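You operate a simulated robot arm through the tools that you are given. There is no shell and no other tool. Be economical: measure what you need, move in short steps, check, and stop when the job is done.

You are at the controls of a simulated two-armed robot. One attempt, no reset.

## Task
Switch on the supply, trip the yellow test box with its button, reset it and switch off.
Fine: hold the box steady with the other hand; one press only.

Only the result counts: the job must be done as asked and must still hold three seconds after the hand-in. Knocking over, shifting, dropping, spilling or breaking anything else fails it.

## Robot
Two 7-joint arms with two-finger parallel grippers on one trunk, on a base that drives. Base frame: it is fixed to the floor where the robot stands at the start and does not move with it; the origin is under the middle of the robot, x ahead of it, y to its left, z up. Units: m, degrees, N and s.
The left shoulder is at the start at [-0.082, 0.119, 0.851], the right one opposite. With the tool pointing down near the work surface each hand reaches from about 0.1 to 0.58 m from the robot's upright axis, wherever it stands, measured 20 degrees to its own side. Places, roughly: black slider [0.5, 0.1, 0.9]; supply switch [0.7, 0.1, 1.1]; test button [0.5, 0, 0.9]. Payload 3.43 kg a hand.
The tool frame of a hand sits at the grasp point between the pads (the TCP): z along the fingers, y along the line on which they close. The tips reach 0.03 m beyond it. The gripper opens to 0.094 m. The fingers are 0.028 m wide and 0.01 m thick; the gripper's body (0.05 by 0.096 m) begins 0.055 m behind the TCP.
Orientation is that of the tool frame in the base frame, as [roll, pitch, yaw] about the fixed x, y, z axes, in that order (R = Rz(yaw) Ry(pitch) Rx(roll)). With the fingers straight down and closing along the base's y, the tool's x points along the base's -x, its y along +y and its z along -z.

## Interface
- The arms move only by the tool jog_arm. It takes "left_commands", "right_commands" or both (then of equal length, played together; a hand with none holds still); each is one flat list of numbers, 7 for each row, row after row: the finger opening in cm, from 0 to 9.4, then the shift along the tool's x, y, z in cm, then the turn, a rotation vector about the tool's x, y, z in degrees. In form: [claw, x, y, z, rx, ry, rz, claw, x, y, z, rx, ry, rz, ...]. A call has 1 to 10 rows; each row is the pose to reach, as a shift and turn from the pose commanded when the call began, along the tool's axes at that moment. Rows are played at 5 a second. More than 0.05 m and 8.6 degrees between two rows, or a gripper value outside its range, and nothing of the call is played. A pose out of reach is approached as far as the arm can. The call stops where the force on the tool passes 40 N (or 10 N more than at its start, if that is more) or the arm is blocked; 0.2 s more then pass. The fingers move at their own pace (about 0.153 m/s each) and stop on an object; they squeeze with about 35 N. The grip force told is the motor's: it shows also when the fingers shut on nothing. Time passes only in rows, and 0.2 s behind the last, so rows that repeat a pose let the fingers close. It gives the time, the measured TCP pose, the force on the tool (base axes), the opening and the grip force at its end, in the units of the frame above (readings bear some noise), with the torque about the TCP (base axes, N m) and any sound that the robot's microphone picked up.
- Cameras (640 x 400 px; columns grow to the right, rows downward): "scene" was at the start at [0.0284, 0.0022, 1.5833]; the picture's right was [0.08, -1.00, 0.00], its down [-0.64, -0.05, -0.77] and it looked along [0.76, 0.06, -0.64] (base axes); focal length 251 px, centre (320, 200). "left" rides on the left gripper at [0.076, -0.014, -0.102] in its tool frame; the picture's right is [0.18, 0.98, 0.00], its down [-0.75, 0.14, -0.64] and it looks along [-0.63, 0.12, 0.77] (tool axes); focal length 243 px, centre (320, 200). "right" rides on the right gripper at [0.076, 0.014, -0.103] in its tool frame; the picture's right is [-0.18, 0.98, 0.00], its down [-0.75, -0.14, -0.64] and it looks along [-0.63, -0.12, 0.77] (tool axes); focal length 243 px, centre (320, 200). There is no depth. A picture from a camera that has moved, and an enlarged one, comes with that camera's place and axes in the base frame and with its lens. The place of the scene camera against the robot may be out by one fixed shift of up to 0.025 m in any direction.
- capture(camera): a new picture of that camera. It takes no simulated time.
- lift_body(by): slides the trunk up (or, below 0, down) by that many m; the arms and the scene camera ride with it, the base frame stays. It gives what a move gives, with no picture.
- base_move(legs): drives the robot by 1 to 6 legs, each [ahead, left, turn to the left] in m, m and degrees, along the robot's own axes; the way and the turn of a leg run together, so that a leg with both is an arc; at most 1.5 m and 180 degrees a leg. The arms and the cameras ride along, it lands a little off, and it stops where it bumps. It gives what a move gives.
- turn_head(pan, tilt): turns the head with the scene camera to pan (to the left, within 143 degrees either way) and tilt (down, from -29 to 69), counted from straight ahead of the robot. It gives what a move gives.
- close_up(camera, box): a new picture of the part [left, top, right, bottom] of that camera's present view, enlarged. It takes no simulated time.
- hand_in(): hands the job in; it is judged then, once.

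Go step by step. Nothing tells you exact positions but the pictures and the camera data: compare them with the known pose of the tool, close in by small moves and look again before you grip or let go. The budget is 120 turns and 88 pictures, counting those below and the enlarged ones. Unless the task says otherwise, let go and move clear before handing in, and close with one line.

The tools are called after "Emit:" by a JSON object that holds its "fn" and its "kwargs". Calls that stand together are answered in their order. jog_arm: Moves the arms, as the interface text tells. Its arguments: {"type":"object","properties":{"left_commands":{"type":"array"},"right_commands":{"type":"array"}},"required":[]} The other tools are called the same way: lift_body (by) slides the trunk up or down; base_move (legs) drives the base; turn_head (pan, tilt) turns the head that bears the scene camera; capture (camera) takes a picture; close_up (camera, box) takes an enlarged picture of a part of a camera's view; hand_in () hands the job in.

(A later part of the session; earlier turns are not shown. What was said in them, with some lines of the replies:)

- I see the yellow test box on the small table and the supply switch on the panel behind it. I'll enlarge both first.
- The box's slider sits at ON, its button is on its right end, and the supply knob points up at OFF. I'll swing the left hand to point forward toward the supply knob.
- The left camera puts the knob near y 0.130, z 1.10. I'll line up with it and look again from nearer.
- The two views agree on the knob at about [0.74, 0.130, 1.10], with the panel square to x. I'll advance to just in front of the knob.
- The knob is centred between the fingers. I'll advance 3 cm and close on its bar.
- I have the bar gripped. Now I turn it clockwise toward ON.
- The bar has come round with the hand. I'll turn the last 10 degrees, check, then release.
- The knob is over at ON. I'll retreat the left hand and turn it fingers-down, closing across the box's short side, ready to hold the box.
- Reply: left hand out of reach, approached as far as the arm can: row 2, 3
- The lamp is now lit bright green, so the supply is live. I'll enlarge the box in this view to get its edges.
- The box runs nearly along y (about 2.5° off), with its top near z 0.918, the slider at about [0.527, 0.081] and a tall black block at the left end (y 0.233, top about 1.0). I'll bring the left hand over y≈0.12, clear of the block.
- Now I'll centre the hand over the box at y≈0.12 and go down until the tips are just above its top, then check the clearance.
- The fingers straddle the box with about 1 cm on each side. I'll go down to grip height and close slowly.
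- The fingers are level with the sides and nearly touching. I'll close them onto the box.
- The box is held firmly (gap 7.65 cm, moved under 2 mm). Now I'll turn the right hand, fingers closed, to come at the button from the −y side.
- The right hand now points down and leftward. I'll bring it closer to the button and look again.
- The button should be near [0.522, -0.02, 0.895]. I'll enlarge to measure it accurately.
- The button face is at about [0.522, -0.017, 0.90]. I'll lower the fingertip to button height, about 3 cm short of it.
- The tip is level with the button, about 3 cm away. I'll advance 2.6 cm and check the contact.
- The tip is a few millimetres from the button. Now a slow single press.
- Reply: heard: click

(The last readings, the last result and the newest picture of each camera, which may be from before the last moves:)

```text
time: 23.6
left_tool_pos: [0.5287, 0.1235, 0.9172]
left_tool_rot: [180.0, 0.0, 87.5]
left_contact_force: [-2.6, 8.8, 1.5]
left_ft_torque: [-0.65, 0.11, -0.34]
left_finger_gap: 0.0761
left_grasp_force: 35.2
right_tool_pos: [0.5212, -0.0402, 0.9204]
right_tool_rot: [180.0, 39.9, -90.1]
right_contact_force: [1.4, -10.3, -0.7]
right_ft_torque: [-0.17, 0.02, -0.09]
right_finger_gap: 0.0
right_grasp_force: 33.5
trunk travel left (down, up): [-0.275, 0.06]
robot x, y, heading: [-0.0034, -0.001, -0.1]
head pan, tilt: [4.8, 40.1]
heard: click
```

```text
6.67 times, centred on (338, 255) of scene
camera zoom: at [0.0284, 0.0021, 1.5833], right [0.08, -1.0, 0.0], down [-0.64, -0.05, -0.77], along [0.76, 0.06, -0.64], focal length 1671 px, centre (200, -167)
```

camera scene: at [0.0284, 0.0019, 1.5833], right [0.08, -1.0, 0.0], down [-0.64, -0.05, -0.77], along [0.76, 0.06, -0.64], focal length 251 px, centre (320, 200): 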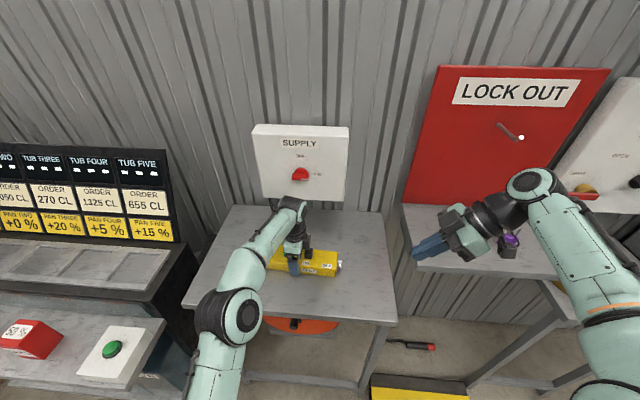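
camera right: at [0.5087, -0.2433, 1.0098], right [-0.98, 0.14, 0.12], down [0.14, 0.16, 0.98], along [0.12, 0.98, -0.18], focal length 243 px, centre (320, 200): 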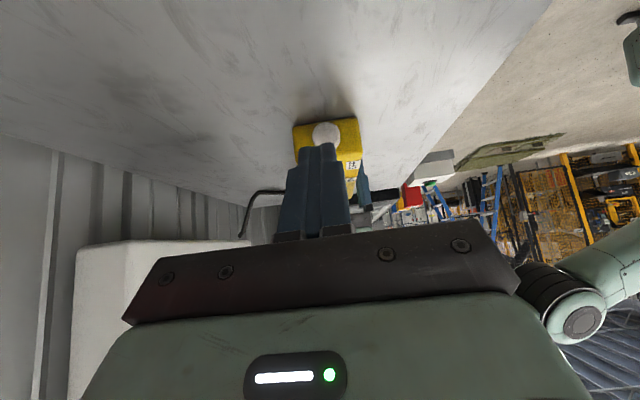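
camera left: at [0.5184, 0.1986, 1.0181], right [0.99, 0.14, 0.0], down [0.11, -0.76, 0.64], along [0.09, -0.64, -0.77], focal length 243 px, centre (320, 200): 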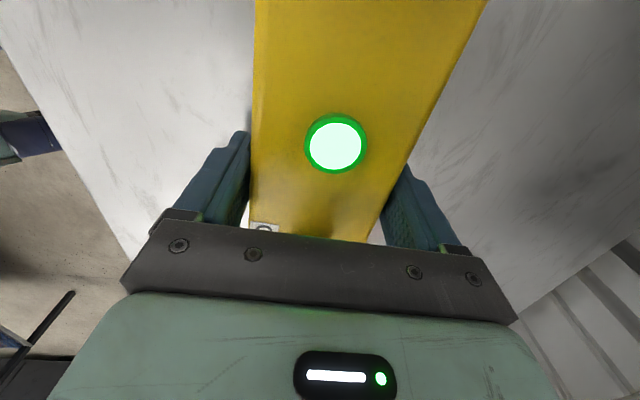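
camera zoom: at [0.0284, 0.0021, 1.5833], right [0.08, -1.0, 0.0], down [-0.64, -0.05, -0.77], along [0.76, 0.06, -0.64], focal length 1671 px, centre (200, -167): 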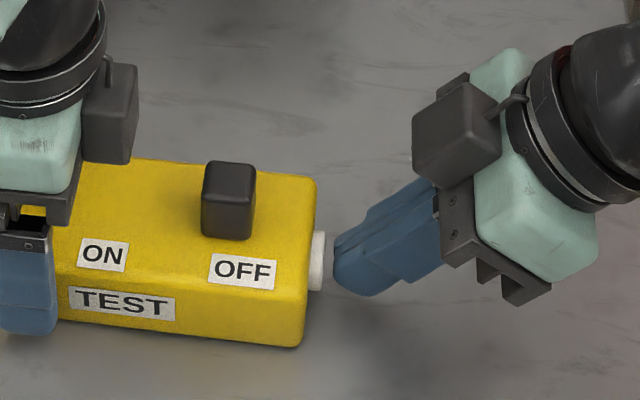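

I heard a click and the slider has jumped to OFF, so the box has tripped. I'll retract straight back and look.

Emit:
{"fn": "jog_arm", "kwargs": {"right_commands": [0, 1.53, 0, -1.29, 0, 0, 0, 0, 3.06, 0, -2.57, 0, 0, 0]}}

Emit:
{"fn": "jog_arm", "kwargs": {"right_commands": [0, -1.0, 0, -1.2, 0, 2, 0, 0, -2.5, 0, -3.0, 0, 5, 0, 0, -4.5, 0, -5.4, 0, 8, 0]}}

Emit:
{"fn": "close_up", "kwargs": {"camera": "scene", "box": [270, 205, 398, 285]}}

Emit:
{"fn": "capture", "kwargs": {"camera": "right"}}

Emit:
{"fn": "capture", "kwargs": {"camera": "left"}}

```text
time: 24.2
left_tool_pos: [0.5291, 0.1213, 0.9172]
left_tool_rot: [180.0, 0.0, 87.3]
left_contact_force: [0.0, 0.2, 0.0]
left_ft_torque: [0.65, -0.07, 0.01]
left_finger_gap: 0.0762
left_grasp_force: 34.9
right_tool_pos: [0.5196, -0.0777, 0.9206]
right_tool_rot: [179.9, 40.1, -89.9]
right_contact_force: [0.3, 0.3, -0.3]
right_ft_torque: [0.02, -0.02, -0.01]
right_finger_gap: 0.0
right_grasp_force: 32.8
trunk travel left (down, up): [-0.275, 0.06]
robot x, y, heading: [0.0011, -0.0016, 0.3]
head pan, tilt: [4.8, 40.1]
```

```text
time: 25.0
left_tool_pos: [0.5287, 0.1231, 0.9159]
left_tool_rot: [-180.0, 0.0, 87.3]
left_contact_force: [-0.9, 0.4, 0.5]
left_ft_torque: [-0.27, -0.12, -0.18]
left_finger_gap: 0.0765
left_grasp_force: 34.8
right_tool_pos: [0.5212, -0.0812, 0.991]
right_tool_rot: [180.0, 32.0, -90.1]
right_contact_force: [-0.5, -0.1, -0.1]
right_ft_torque: [-0.02, 0.0, -0.01]
right_finger_gap: 0.0
right_grasp_force: 33.0
trunk travel left (down, up): [-0.275, 0.06]
robot x, y, heading: [0.0011, -0.0003, -0.2]
head pan, tilt: [4.8, 40.1]
```

```text
5.00 times, centred on (334, 245) of scene
camera zoom: at [0.0282, 0.0026, 1.5833], right [0.08, -1.0, 0.0], down [-0.64, -0.05, -0.77], along [0.76, 0.06, -0.64], focal length 1253 px, centre (250, -25)
```

zoom: 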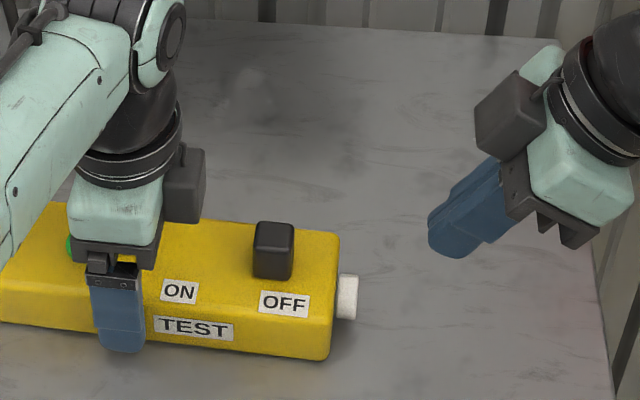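

```text
48 pictures are left
camera right: at [0.5078, -0.2001, 1.0381], right [-0.98, 0.16, 0.1], down [0.14, 0.3, 0.94], along [0.12, 0.94, -0.32], focal length 243 px, centre (320, 200)
```

right: 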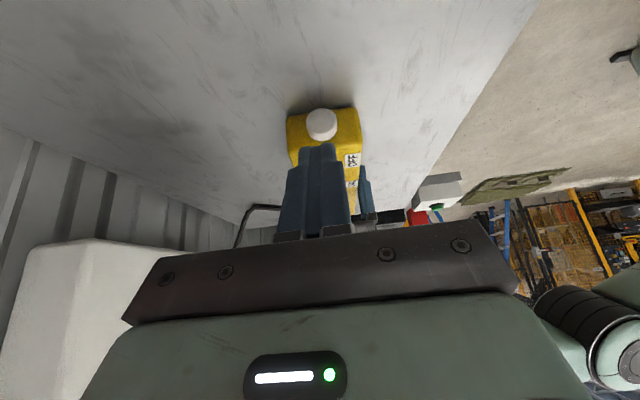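

```text
47 pictures are left
camera left: at [0.5182, 0.1989, 1.0181], right [0.99, 0.14, 0.0], down [0.11, -0.76, 0.64], along [0.09, -0.64, -0.77], focal length 243 px, centre (320, 200)
```

left: 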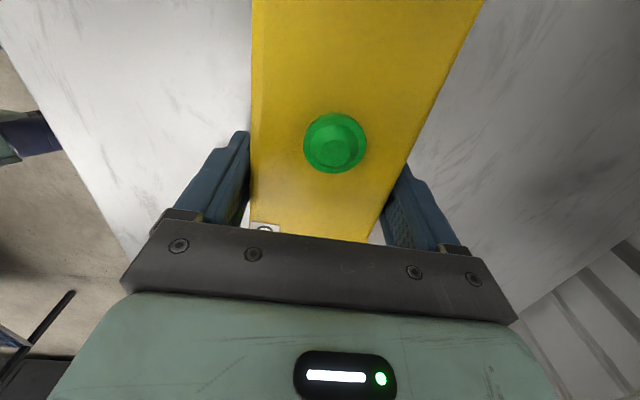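

The lamp is out and the slider is at OFF. I'll bring the right fingertip in just to the right of the slider, above the box top.

Emit:
{"fn": "jog_arm", "kwargs": {"right_commands": [0, -1.7, -0.2, 2, 0, 0, 0, 0, -3.47, -0.4, 4.06, 0, 0, 0, 0, -2.57, -0.4, 5.5, 0, 0, 0]}}

Emit:
{"fn": "close_up", "kwargs": {"camera": "scene", "box": [270, 205, 398, 285]}}

Emit:
{"fn": "close_up", "kwargs": {"camera": "right", "box": [240, 80, 432, 200]}}

```text
time: 25.8
left_tool_pos: [0.5297, 0.1226, 0.9158]
left_tool_rot: [180.0, 0.1, 87.4]
left_contact_force: [0.3, -0.5, 0.8]
left_ft_torque: [-0.41, -0.09, -0.08]
left_finger_gap: 0.0762
left_grasp_force: 34.3
right_tool_pos: [0.5245, -0.0292, 0.9573]
right_tool_rot: [-180.0, 32.0, -90.1]
right_contact_force: [-0.1, 0.7, -0.7]
right_ft_torque: [0.01, 0.0, -0.01]
right_finger_gap: 0.0
right_grasp_force: 33.0
trunk travel left (down, up): [-0.275, 0.06]
robot x, y, heading: [-0.0024, 0.0038, -0.3]
head pan, tilt: [4.8, 40.1]
```

```text
5.00 times, centred on (334, 245) of scene
camera zoom: at [0.0284, 0.0022, 1.5833], right [0.08, -1.0, 0.0], down [-0.64, -0.05, -0.77], along [0.76, 0.06, -0.64], focal length 1253 px, centre (250, -25)
```

zoom: 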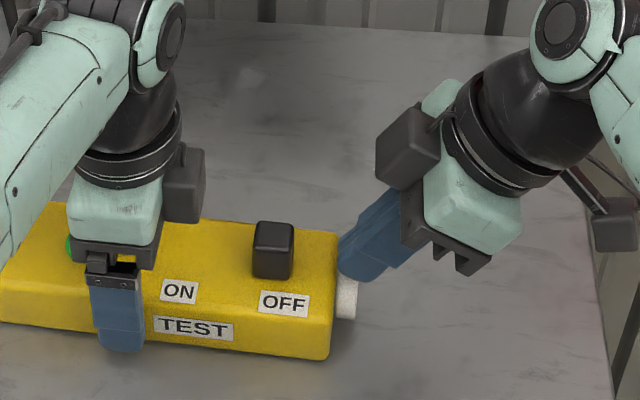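

```text
3.33 times, centred on (336, 140) of right
camera zoom: at [0.5117, -0.1482, 1.0037], right [-0.98, 0.16, 0.1], down [0.14, 0.3, 0.94], along [0.12, 0.94, -0.32], focal length 809 px, centre (267, 400)
```

zoom: 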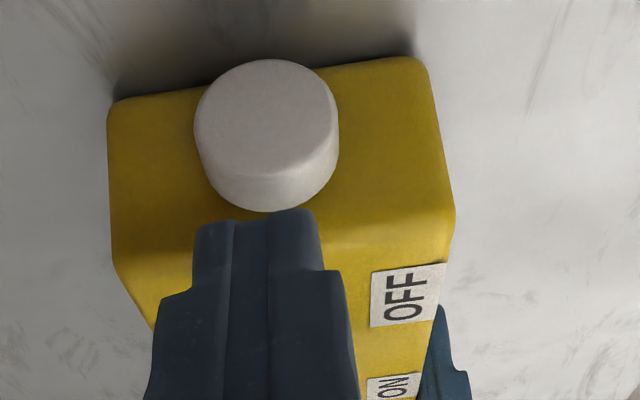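

The tip is about 2.5 cm right of the slider and clear of the box top. I'll push the slider left toward ON.

Emit:
{"fn": "jog_arm", "kwargs": {"right_commands": [0, -0.848, 0, 0.53, 0, 0, 0, 0, -1.696, 0, 1.06, 0, 0, 0, 0, -2.544, 0, 1.59, 0, 0, 0, 0, -3.39, -0.1, 2.12, 0, 0, 0, 0, -4.24, -0.1, 2.65, 0, 0, 0, 0, -5.09, -0.2, 3.18, 0, 0, 0]}}

Emit:
{"fn": "close_up", "kwargs": {"camera": "scene", "box": [270, 205, 398, 285]}}

```text
time: 27.2
left_tool_pos: [0.5288, 0.1247, 0.9164]
left_tool_rot: [-180.0, -0.1, 87.4]
left_contact_force: [0.1, 6.1, 0.0]
left_ft_torque: [0.28, 0.07, -0.05]
left_finger_gap: 0.0762
left_grasp_force: 34.8
right_tool_pos: [0.5263, 0.0309, 0.9578]
right_tool_rot: [180.0, 32.1, -90.1]
right_contact_force: [0.2, -6.1, 4.0]
right_ft_torque: [-0.19, 0.02, -0.01]
right_finger_gap: 0.0
right_grasp_force: 33.0
trunk travel left (down, up): [-0.275, 0.06]
robot x, y, heading: [0.0037, -0.003, 0.1]
head pan, tilt: [4.8, 40.1]
```

```text
5.00 times, centred on (334, 245) of scene
camera zoom: at [0.0282, 0.0024, 1.5833], right [0.08, -1.0, 0.0], down [-0.64, -0.05, -0.77], along [0.76, 0.06, -0.64], focal length 1253 px, centre (250, -25)
```

zoom: 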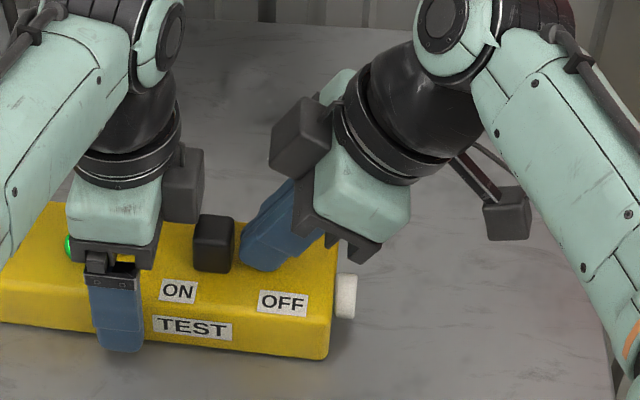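

The slider is most of the way over. I'll push on in small steps to the end.

Emit:
{"fn": "jog_arm", "kwargs": {"right_commands": [0, -0.25, 0, 0.16, 0, 0, 0, 0, -0.51, 0, 0.32, 0, 0, 0, 0, -0.76, 0, 0.48, 0, 0, 0, 0, -0.93, 0, 0.58, 0, 0, 0]}}

Emit:
{"fn": "close_up", "kwargs": {"camera": "scene", "box": [270, 205, 398, 285]}}

Emit:
{"fn": "capture", "kwargs": {"camera": "left"}}

```text
time: 28.2
left_tool_pos: [0.5282, 0.1229, 0.9166]
left_tool_rot: [-180.0, 0.0, 87.4]
left_contact_force: [-0.5, 7.6, 0.1]
left_ft_torque: [0.85, -0.15, -0.08]
left_finger_gap: 0.0764
left_grasp_force: 34.6
right_tool_pos: [0.528, 0.0422, 0.9571]
right_tool_rot: [179.9, 32.0, -90.1]
right_contact_force: [0.4, -5.3, 1.6]
right_ft_torque: [-0.11, -0.01, -0.05]
right_finger_gap: 0.0
right_grasp_force: 33.1
trunk travel left (down, up): [-0.275, 0.06]
robot x, y, heading: [0.002, -0.0013, -0.1]
head pan, tilt: [4.8, 40.1]
```

```text
5.00 times, centred on (334, 245) of scene
camera zoom: at [0.0283, 0.0023, 1.5833], right [0.08, -1.0, 0.0], down [-0.64, -0.05, -0.77], along [0.76, 0.06, -0.64], focal length 1253 px, centre (250, -25)
```

zoom: 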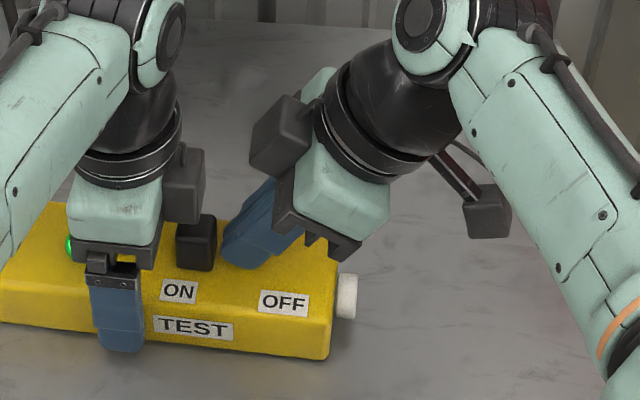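

```text
42 pictures are left
camera left: at [0.5183, 0.1989, 1.0183], right [0.99, 0.14, 0.0], down [0.11, -0.76, 0.64], along [0.09, -0.64, -0.77], focal length 243 px, centre (320, 200)
```

left: 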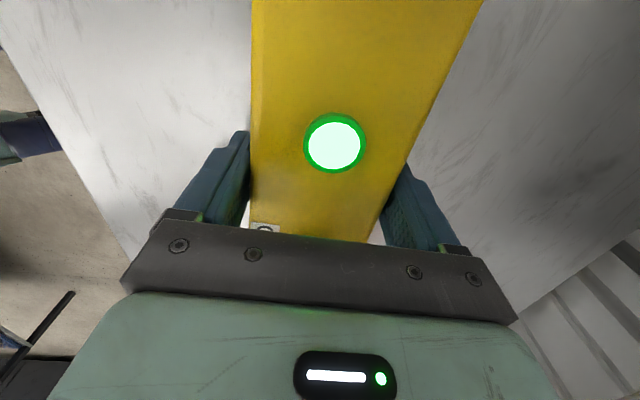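

The lamp is lit again and the slider is within about 1.5 mm of its original place. One last small nudge, then I withdraw the right hand.

Emit:
{"fn": "jog_arm", "kwargs": {"right_commands": [0, -0.1, 0, 0.06, 0, 0, 0, 0, -0.2, 0, 0.13, 0, 0, 0]}}

Emit:
{"fn": "jog_arm", "kwargs": {"right_commands": [0, 2.5, 0, -1.6, 0, 0, 0, 0, 5, 0, -4, 0, 0, 0, 0, 8, 0, -7, 0, 0, 0, 0, 11, 0, -9.5, 0, 0, 0]}}

Emit:
{"fn": "close_up", "kwargs": {"camera": "scene", "box": [270, 205, 398, 285]}}

```text
time: 28.8
left_tool_pos: [0.5292, 0.1222, 0.9168]
left_tool_rot: [179.9, -0.1, 87.4]
left_contact_force: [-0.9, 6.8, 0.4]
left_ft_torque: [0.78, -0.18, -0.08]
left_finger_gap: 0.0764
left_grasp_force: 34.7
right_tool_pos: [0.5288, 0.0431, 0.9571]
right_tool_rot: [180.0, 32.0, -90.1]
right_contact_force: [1.2, -6.1, 1.9]
right_ft_torque: [-0.02, 0.0, -0.04]
right_finger_gap: 0.0002
right_grasp_force: 33.2
trunk travel left (down, up): [-0.275, 0.06]
robot x, y, heading: [-0.0031, -0.0005, 0.0]
head pan, tilt: [4.8, 40.1]
```

```text
time: 29.8
left_tool_pos: [0.5294, 0.1218, 0.9166]
left_tool_rot: [-180.0, 0.0, 87.4]
left_contact_force: [-1.0, -2.4, 1.2]
left_ft_torque: [-0.96, 0.3, 0.05]
left_finger_gap: 0.0762
left_grasp_force: 35.3
right_tool_pos: [0.5259, -0.1017, 0.9799]
right_tool_rot: [179.9, 32.1, -90.0]
right_contact_force: [-0.1, -0.7, 0.0]
right_ft_torque: [0.0, 0.02, 0.03]
right_finger_gap: 0.0
right_grasp_force: 32.9
trunk travel left (down, up): [-0.275, 0.06]
robot x, y, heading: [0.0006, 0.0029, -0.0]
head pan, tilt: [4.8, 40.1]
```

```text
5.00 times, centred on (334, 245) of scene
camera zoom: at [0.0281, 0.0014, 1.5833], right [0.08, -1.0, 0.0], down [-0.64, -0.05, -0.77], along [0.76, 0.06, -0.64], focal length 1253 px, centre (250, -25)
```

zoom: 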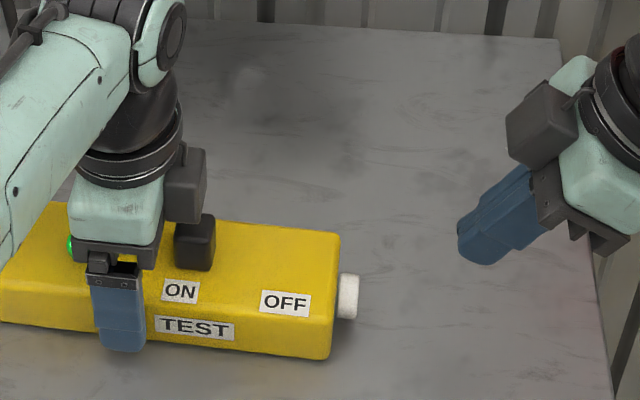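

The slider is at ON. I'll release the box with the left hand and lift it straight up and then back.

Emit:
{"fn": "jog_arm", "kwargs": {"left_commands": [9.4, 0, 0, 0, 0, 0, 0, 9.4, 0, 0, 0, 0, 0, 0, 9.4, 0, 0, -2, 0, 0, 0, 9.4, 0, 0, -5, 0, 0, 0, 9.4, 0, 0, -8, 0, 0, 0, 9.4, 0, -3, -11, 0, 0, 0, 9.4, 0, -6, -15, 0, 0, 0, 9.4, 0, -9, -18, 0, 0, 0]}}

Emit:
{"fn": "capture", "kwargs": {"camera": "scene"}}

Emit:
{"fn": "capture", "kwargs": {"camera": "left"}}

```text
time: 31.6
left_tool_pos: [0.4749, 0.1324, 1.1038]
left_tool_rot: [-179.9, 0.2, 87.4]
left_contact_force: [0.2, 0.1, -1.4]
left_ft_torque: [0.04, -0.01, 0.02]
left_finger_gap: 0.0943
left_grasp_force: 0.1
left hand out of reach, approached as far as the arm can: row 6, 7, 8
right_tool_pos: [0.5257, -0.0991, 0.9798]
right_tool_rot: [-179.9, 32.0, -90.0]
right_contact_force: [-0.3, -0.1, -0.5]
right_ft_torque: [0.02, -0.06, 0.0]
right_finger_gap: 0.0
right_grasp_force: 33.5
trunk travel left (down, up): [-0.275, 0.06]
robot x, y, heading: [-0.0005, -0.0055, -0.4]
head pan, tilt: [4.8, 40.1]
```

```text
40 pictures are left
camera scene: at [0.0267, 0.0037, 1.5833], right [0.08, -1.0, 0.0], down [-0.64, -0.06, -0.77], along [0.76, 0.06, -0.64], focal length 251 px, centre (320, 200)
```

scene: 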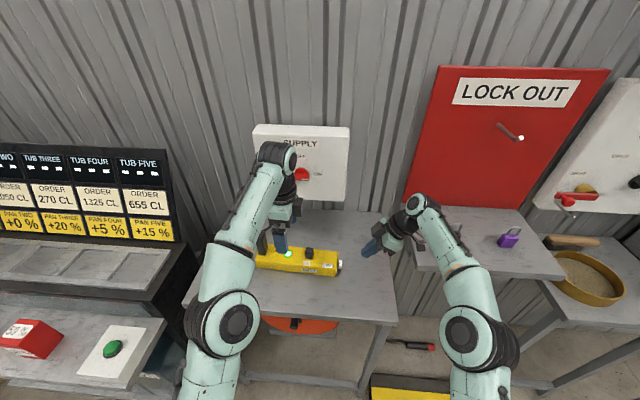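

```text
39 pictures are left
camera left: at [0.4638, 0.2079, 1.2047], right [0.99, 0.14, 0.0], down [0.11, -0.76, 0.64], along [0.09, -0.64, -0.76], focal length 243 px, centre (320, 200)
```

left: 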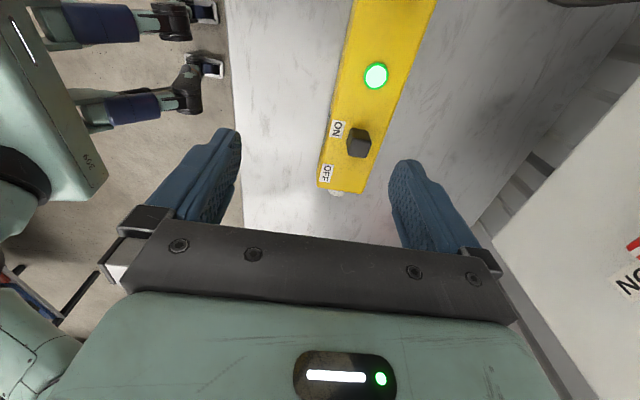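

The box still reads ON with the lamp lit. Now I'll turn the left hand forward again for the supply knob.

Emit:
{"fn": "jog_arm", "kwargs": {"left_commands": [6, 0, 0, 0, -8, 0, 0, 6, 0, 0, 0, -16, 0, 0, 6, 0, 0, 0, -24, 0, 0, 6, 0, 0, 0, -32, 0, 0, 6, 0, 0.5, 0, -40, 0, 0, 6, 0, 1, 0, -48, 0, 0, 6, 0, 1.5, 0, -56, 0, 0, 6, 0, 2, 0, -64, 0, 0, 6, 0, 2.5, 0, -72, 0, 0, 6, 0, 3, 0, -80, 0, 0]}}

Emit:
{"fn": "jog_arm", "kwargs": {"left_commands": [6, 0, 0, 0, -5, 0, 0, 6, 0, 0, 0, -10, 0, 0]}}

```text
time: 33.8
left_tool_pos: [0.4687, 0.1239, 1.0972]
left_tool_rot: [100.0, 0.1, 87.4]
left_contact_force: [0.0, -0.5, -0.9]
left_ft_torque: [0.0, -0.01, -0.02]
left_finger_gap: 0.06
left_grasp_force: 0.0
left hand out of reach, approached as far as the arm can: row 1
right_tool_pos: [0.5261, -0.1005, 0.9795]
right_tool_rot: [-179.9, 32.0, -90.1]
right_contact_force: [-0.4, -0.2, 0.9]
right_ft_torque: [-0.01, -0.04, -0.02]
right_finger_gap: 0.0
right_grasp_force: 32.6
trunk travel left (down, up): [-0.275, 0.06]
robot x, y, heading: [-0.0016, 0.0004, -0.1]
head pan, tilt: [4.8, 40.1]
```

```text
time: 34.4
left_tool_pos: [0.471, 0.1187, 1.0888]
left_tool_rot: [92.3, -0.7, 86.7]
left_contact_force: [-0.1, 0.0, 0.1]
left_ft_torque: [-0.01, 0.02, 0.03]
left_finger_gap: 0.06
left_grasp_force: 0.0
left hand out of reach, approached as far as the arm can: row 2
right_tool_pos: [0.5263, -0.1006, 0.98]
right_tool_rot: [179.9, 32.0, -90.1]
right_contact_force: [0.9, 0.4, 0.6]
right_ft_torque: [0.0, -0.02, -0.02]
right_finger_gap: 0.0
right_grasp_force: 33.5
trunk travel left (down, up): [-0.275, 0.06]
robot x, y, heading: [0.0013, 0.0027, 0.1]
head pan, tilt: [4.8, 40.1]
```

The hand is nearly forward again. I'll straighten it and move up toward the knob.

Emit:
{"fn": "jog_arm", "kwargs": {"left_commands": [6, 0.5, 0.5, 3.2, -0.6, 0.8, -0.2, 6, 0.95, 0.97, 6.4, -1.2, 1.65, -0.35, 6, 1.4, 1.45, 9.6, -1.8, 2.5, -0.5, 6, 1.88, 1.94, 12.75, -2.3, 3.3, -0.7]}}

Emit:
{"fn": "capture", "kwargs": {"camera": "left"}}

Emit:
{"fn": "close_up", "kwargs": {"camera": "scene", "box": [210, 110, 370, 210]}}

```text
time: 35.4
left_tool_pos: [0.5979, 0.1401, 1.1182]
left_tool_rot: [87.7, 0.7, 90.7]
left_contact_force: [0.5, -0.4, -0.6]
left_ft_torque: [0.02, 0.0, -0.04]
left_finger_gap: 0.06
left_grasp_force: 0.1
right_tool_pos: [0.5261, -0.1011, 0.9792]
right_tool_rot: [180.0, 32.1, -90.1]
right_contact_force: [-0.3, 0.3, 1.0]
right_ft_torque: [-0.01, -0.02, -0.01]
right_finger_gap: 0.0001
right_grasp_force: 32.8
trunk travel left (down, up): [-0.275, 0.06]
robot x, y, heading: [0.0006, -0.0008, 0.1]
head pan, tilt: [4.8, 40.1]
```

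```text
38 pictures are left
camera left: at [0.4948, 0.2137, 1.0975], right [-0.04, 0.2, 0.98], down [-0.64, -0.76, 0.13], along [0.77, -0.62, 0.16], focal length 243 px, centre (320, 200)
```

left: 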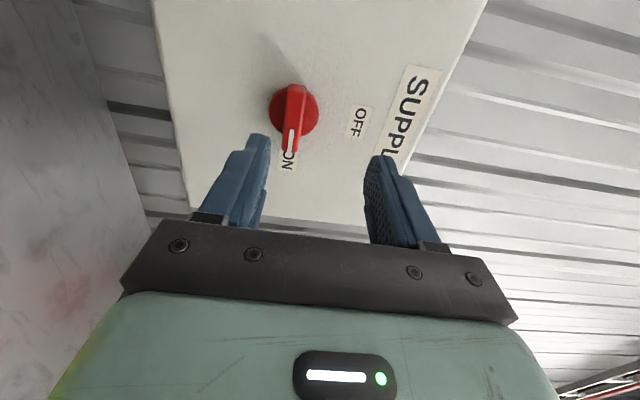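

```text
4.00 times, centred on (290, 160) of scene
camera zoom: at [0.029, 0.0018, 1.5833], right [0.08, -1.0, 0.0], down [-0.64, -0.05, -0.77], along [0.76, 0.06, -0.64], focal length 1002 px, centre (440, 360)
```

zoom: 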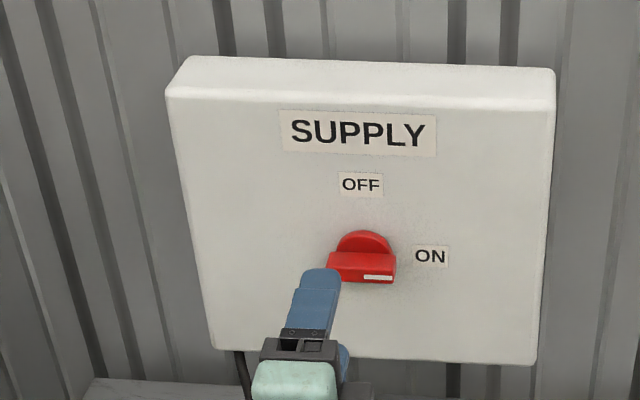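

The knob is at ON as left. I'll line up at y 0.129, z 1.10, just in front of the horizontal bar.

Emit:
{"fn": "jog_arm", "kwargs": {"left_commands": [5, -0.6, -1.0, 1.5, 1.2, -0.3, 0.3, 5, -1.2, -1.97, 3, 2.3, -0.7, 0.7, 5, -1.2, -1.97, 6.1, 2.3, -0.7, 0.7, 5, -1.2, -1.97, 6.1, 2.3, -0.7, 0.7]}}

Emit:
{"fn": "capture", "kwargs": {"camera": "left"}}

```text
time: 36.4
left_tool_pos: [0.661, 0.1275, 1.1005]
left_tool_rot: [90.0, 0.1, 90.0]
left_contact_force: [-0.8, 0.8, -0.7]
left_ft_torque: [-0.02, -0.02, 0.02]
left_finger_gap: 0.05
left_grasp_force: 0.0
right_tool_pos: [0.5255, -0.1008, 0.979]
right_tool_rot: [179.9, 32.0, -90.2]
right_contact_force: [0.0, 0.1, 0.6]
right_ft_torque: [0.0, -0.02, -0.03]
right_finger_gap: 0.0
right_grasp_force: 32.8
trunk travel left (down, up): [-0.275, 0.06]
robot x, y, heading: [0.0021, -0.0001, 0.0]
head pan, tilt: [4.8, 40.1]
```

```text
36 pictures are left
camera left: at [0.5579, 0.2023, 1.0847], right [0.0, 0.18, 0.98], down [-0.64, -0.75, 0.14], along [0.77, -0.63, 0.12], focal length 243 px, centre (320, 200)
```

left: 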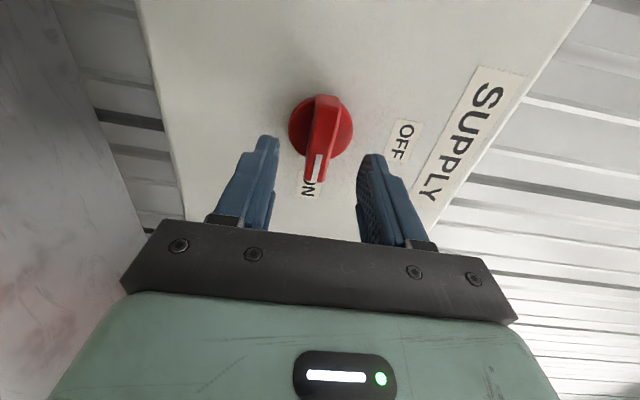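

The bar is centred between the fingers, as before. I'll advance 3 cm and grip.

Emit:
{"fn": "jog_arm", "kwargs": {"left_commands": [5, 0, 0, 1.5, 0, 0, 0, 5, 0, 0, 3.1, 0, 0, 0, 1, 0, 0, 3.1, 0, 0, 0, 1, 0, 0, 3.1, 0, 0, 0, 1, 0, 0, 3.1, 0, 0, 0]}}

Emit:
{"fn": "jog_arm", "kwargs": {"left_commands": [1, 0, 0, 0, 0, 0, -8, 1, 0, 0, 0, 0, 0, -16, 1, 0, 0, 0, 0, 0, -24, 1, 0, 0, 0, 0, 0, -32, 1, 0, 0, 0, 0, 0, -40, 1, 0, 0, 0, 0, 0, -48, 1, 0, 0, 0, 0, 0, -56, 1, 0, 0, 0, 0, 0, -64, 1, 0, 0, 0, 0, 0, -72, 1, 0, 0, 0, 0, 0, -80]}}

Emit:
{"fn": "close_up", "kwargs": {"camera": "scene", "box": [210, 110, 370, 210]}}

```text
time: 37.6
left_tool_pos: [0.6916, 0.1272, 1.0996]
left_tool_rot: [89.8, 0.0, 90.1]
left_contact_force: [4.6, -0.7, 5.6]
left_ft_torque: [0.0, 0.02, 0.19]
left_finger_gap: 0.0158
left_grasp_force: 44.9
right_tool_pos: [0.5267, -0.1007, 0.9795]
right_tool_rot: [-179.9, 32.1, -90.1]
right_contact_force: [0.4, 0.0, 0.1]
right_ft_torque: [-0.01, -0.03, -0.03]
right_finger_gap: 0.0
right_grasp_force: 33.4
trunk travel left (down, up): [-0.275, 0.06]
robot x, y, heading: [0.0014, 0.0005, -0.1]
head pan, tilt: [4.8, 40.1]
```

```text
time: 39.8
left_tool_pos: [0.6915, 0.1285, 1.1018]
left_tool_rot: [89.0, 80.1, 89.0]
left_contact_force: [21.3, 4.2, 25.0]
left_ft_torque: [0.0, 0.09, -0.32]
left_finger_gap: 0.0159
left_grasp_force: 44.8
right_tool_pos: [0.5264, -0.0991, 0.9799]
right_tool_rot: [-180.0, 32.0, -90.0]
right_contact_force: [-0.9, 0.7, 0.7]
right_ft_torque: [-0.02, 0.0, -0.01]
right_finger_gap: 0.0
right_grasp_force: 32.6
trunk travel left (down, up): [-0.275, 0.06]
robot x, y, heading: [0.0001, -0.0027, -0.1]
head pan, tilt: [4.8, 40.1]
```

```text
4.00 times, centred on (290, 160) of scene
camera zoom: at [0.0294, 0.0024, 1.5833], right [0.08, -1.0, 0.0], down [-0.64, -0.05, -0.76], along [0.76, 0.06, -0.64], focal length 1002 px, centre (440, 360)
```

zoom: 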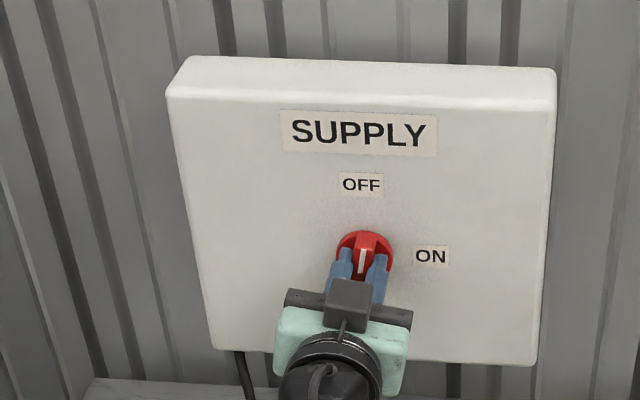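

The knob is nearly back to OFF. I'll finish the last 10 degrees with a slight easing of the side load, then release and retreat.

Emit:
{"fn": "jog_arm", "kwargs": {"left_commands": [1, -0.15, 0, 0.1, 0, 0, -3, 1, -0.2, 0, 0.1, 0, 0, -7, 1, -0.2, 0, 0.1, 0, 0, -10.5, 1, -0.2, 0, 0.1, 0, 0, -10]}}

Emit:
{"fn": "jog_arm", "kwargs": {"left_commands": [6, 0, 0, 0, 0, 0, 0, 6, 0, 0, 0, 0, 0, 0, 6, 0, 0, -3, 0, 0, 0, 6, 0, 0, -6, 0, 0, 0, 6, 0, 0, -10, 0, 0, 0, 6, 0, 0, -14, 0, 0, 0, 6, 0, 0, -18, 0, 0, 0]}}

Emit:
{"fn": "close_up", "kwargs": {"camera": "scene", "box": [210, 110, 370, 210]}}

Emit:
{"fn": "capture", "kwargs": {"camera": "scene"}}

```text
time: 40.8
left_tool_pos: [0.6915, 0.1277, 1.102]
left_tool_rot: [-87.5, 89.7, -87.4]
left_contact_force: [4.8, 11.3, 16.4]
left_ft_torque: [0.17, 0.67, -0.07]
left_finger_gap: 0.0157
left_grasp_force: 45.3
right_tool_pos: [0.5265, -0.0997, 0.9801]
right_tool_rot: [180.0, 32.0, -90.1]
right_contact_force: [0.5, 0.3, -0.5]
right_ft_torque: [-0.01, -0.01, -0.01]
right_finger_gap: 0.0
right_grasp_force: 33.3
trunk travel left (down, up): [-0.275, 0.06]
robot x, y, heading: [0.0004, 0.0008, -0.1]
head pan, tilt: [4.8, 40.1]
```

```text
time: 42.4
left_tool_pos: [0.512, 0.1259, 1.1017]
left_tool_rot: [75.2, 90.0, 75.3]
left_contact_force: [0.5, 0.3, -0.7]
left_ft_torque: [-0.01, 0.01, 0.01]
left_finger_gap: 0.0602
left_grasp_force: 0.0
right_tool_pos: [0.5249, -0.1004, 0.9807]
right_tool_rot: [180.0, 31.9, -90.1]
right_contact_force: [0.1, -0.7, 0.7]
right_ft_torque: [0.0, 0.02, 0.01]
right_finger_gap: 0.0
right_grasp_force: 33.4
trunk travel left (down, up): [-0.275, 0.06]
robot x, y, heading: [0.0, -0.0004, 0.2]
head pan, tilt: [4.8, 40.1]
```

```text
4.00 times, centred on (290, 160) of scene
camera zoom: at [0.0274, 0.0022, 1.5833], right [0.08, -1.0, 0.0], down [-0.64, -0.05, -0.77], along [0.76, 0.06, -0.64], focal length 1002 px, centre (440, 360)
```

zoom: 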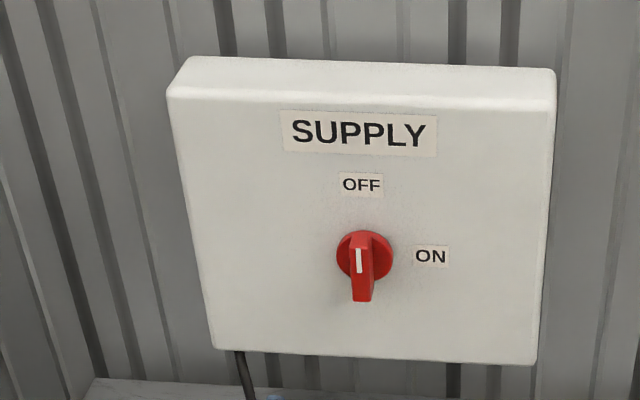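

```text
33 pictures are left
camera scene: at [0.0274, 0.0022, 1.5833], right [0.08, -1.0, 0.0], down [-0.64, -0.05, -0.77], along [0.76, 0.06, -0.64], focal length 251 px, centre (320, 200)
```

scene: 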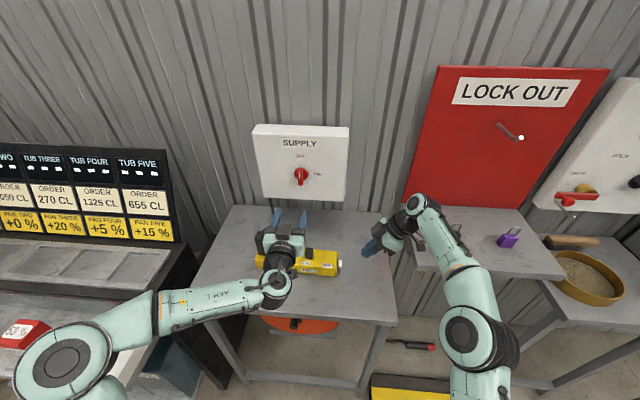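

The supply is back at OFF. I'll pull both hands further clear and check the box one last time.

Emit:
{"fn": "jog_arm", "kwargs": {"left_commands": [6, -2, 2, -3, 0, 0, 0, 6, -4, 4, -6, 0, 0, 0, 6, -6, 6, -10, 0, 0, 0], "right_commands": [0, 0, 0, -3, 0, 0, 0, 0, 0, 0, -6, 0, 0, 0, 0, 0, 0, -9, 0, 0, 0]}}

Emit:
{"fn": "close_up", "kwargs": {"camera": "scene", "box": [240, 220, 368, 300]}}

```text
time: 43.2
left_tool_pos: [0.4105, 0.1844, 1.1602]
left_tool_rot: [-114.7, 89.9, -114.7]
left_contact_force: [-0.7, 0.2, 0.4]
left_ft_torque: [-0.01, 0.03, -0.01]
left_finger_gap: 0.0599
left_grasp_force: 0.2
right_tool_pos: [0.5143, -0.145, 1.0536]
right_tool_rot: [-180.0, 32.0, -90.0]
right_contact_force: [-0.2, 0.6, 0.6]
right_ft_torque: [-0.03, -0.02, -0.03]
right_finger_gap: 0.0
right_grasp_force: 32.5
right hand out of reach, approached as far as the arm can: row 3
trunk travel left (down, up): [-0.275, 0.06]
robot x, y, heading: [0.0005, -0.0034, 0.1]
head pan, tilt: [4.8, 40.1]
```

```text
5.00 times, centred on (304, 260) of scene
camera zoom: at [0.0261, 0.0029, 1.5833], right [0.08, -1.0, 0.0], down [-0.64, -0.05, -0.77], along [0.76, 0.06, -0.64], focal length 1253 px, centre (400, -100)
```

zoom: 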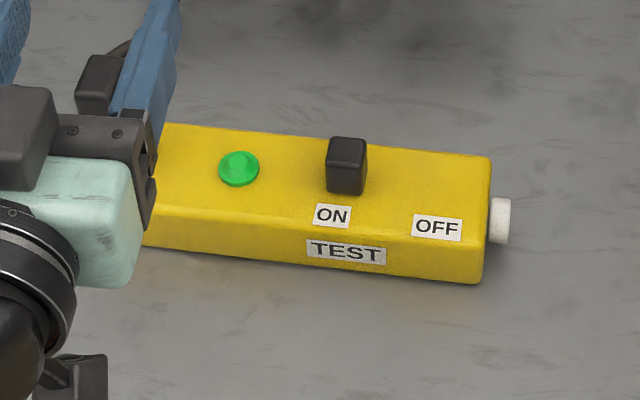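

The lamp is dark, the slider is at ON, the supply is at OFF and both hands are clear, so I'm handing in.

Emit:
{"fn": "hand_in", "kwargs": {}}

```text
The job is handed in.
```

The job is done and handed in: I switched the supply on, tripped the test box with one press while the left hand held it, reset it with the slider at ON, and switched the supply off.
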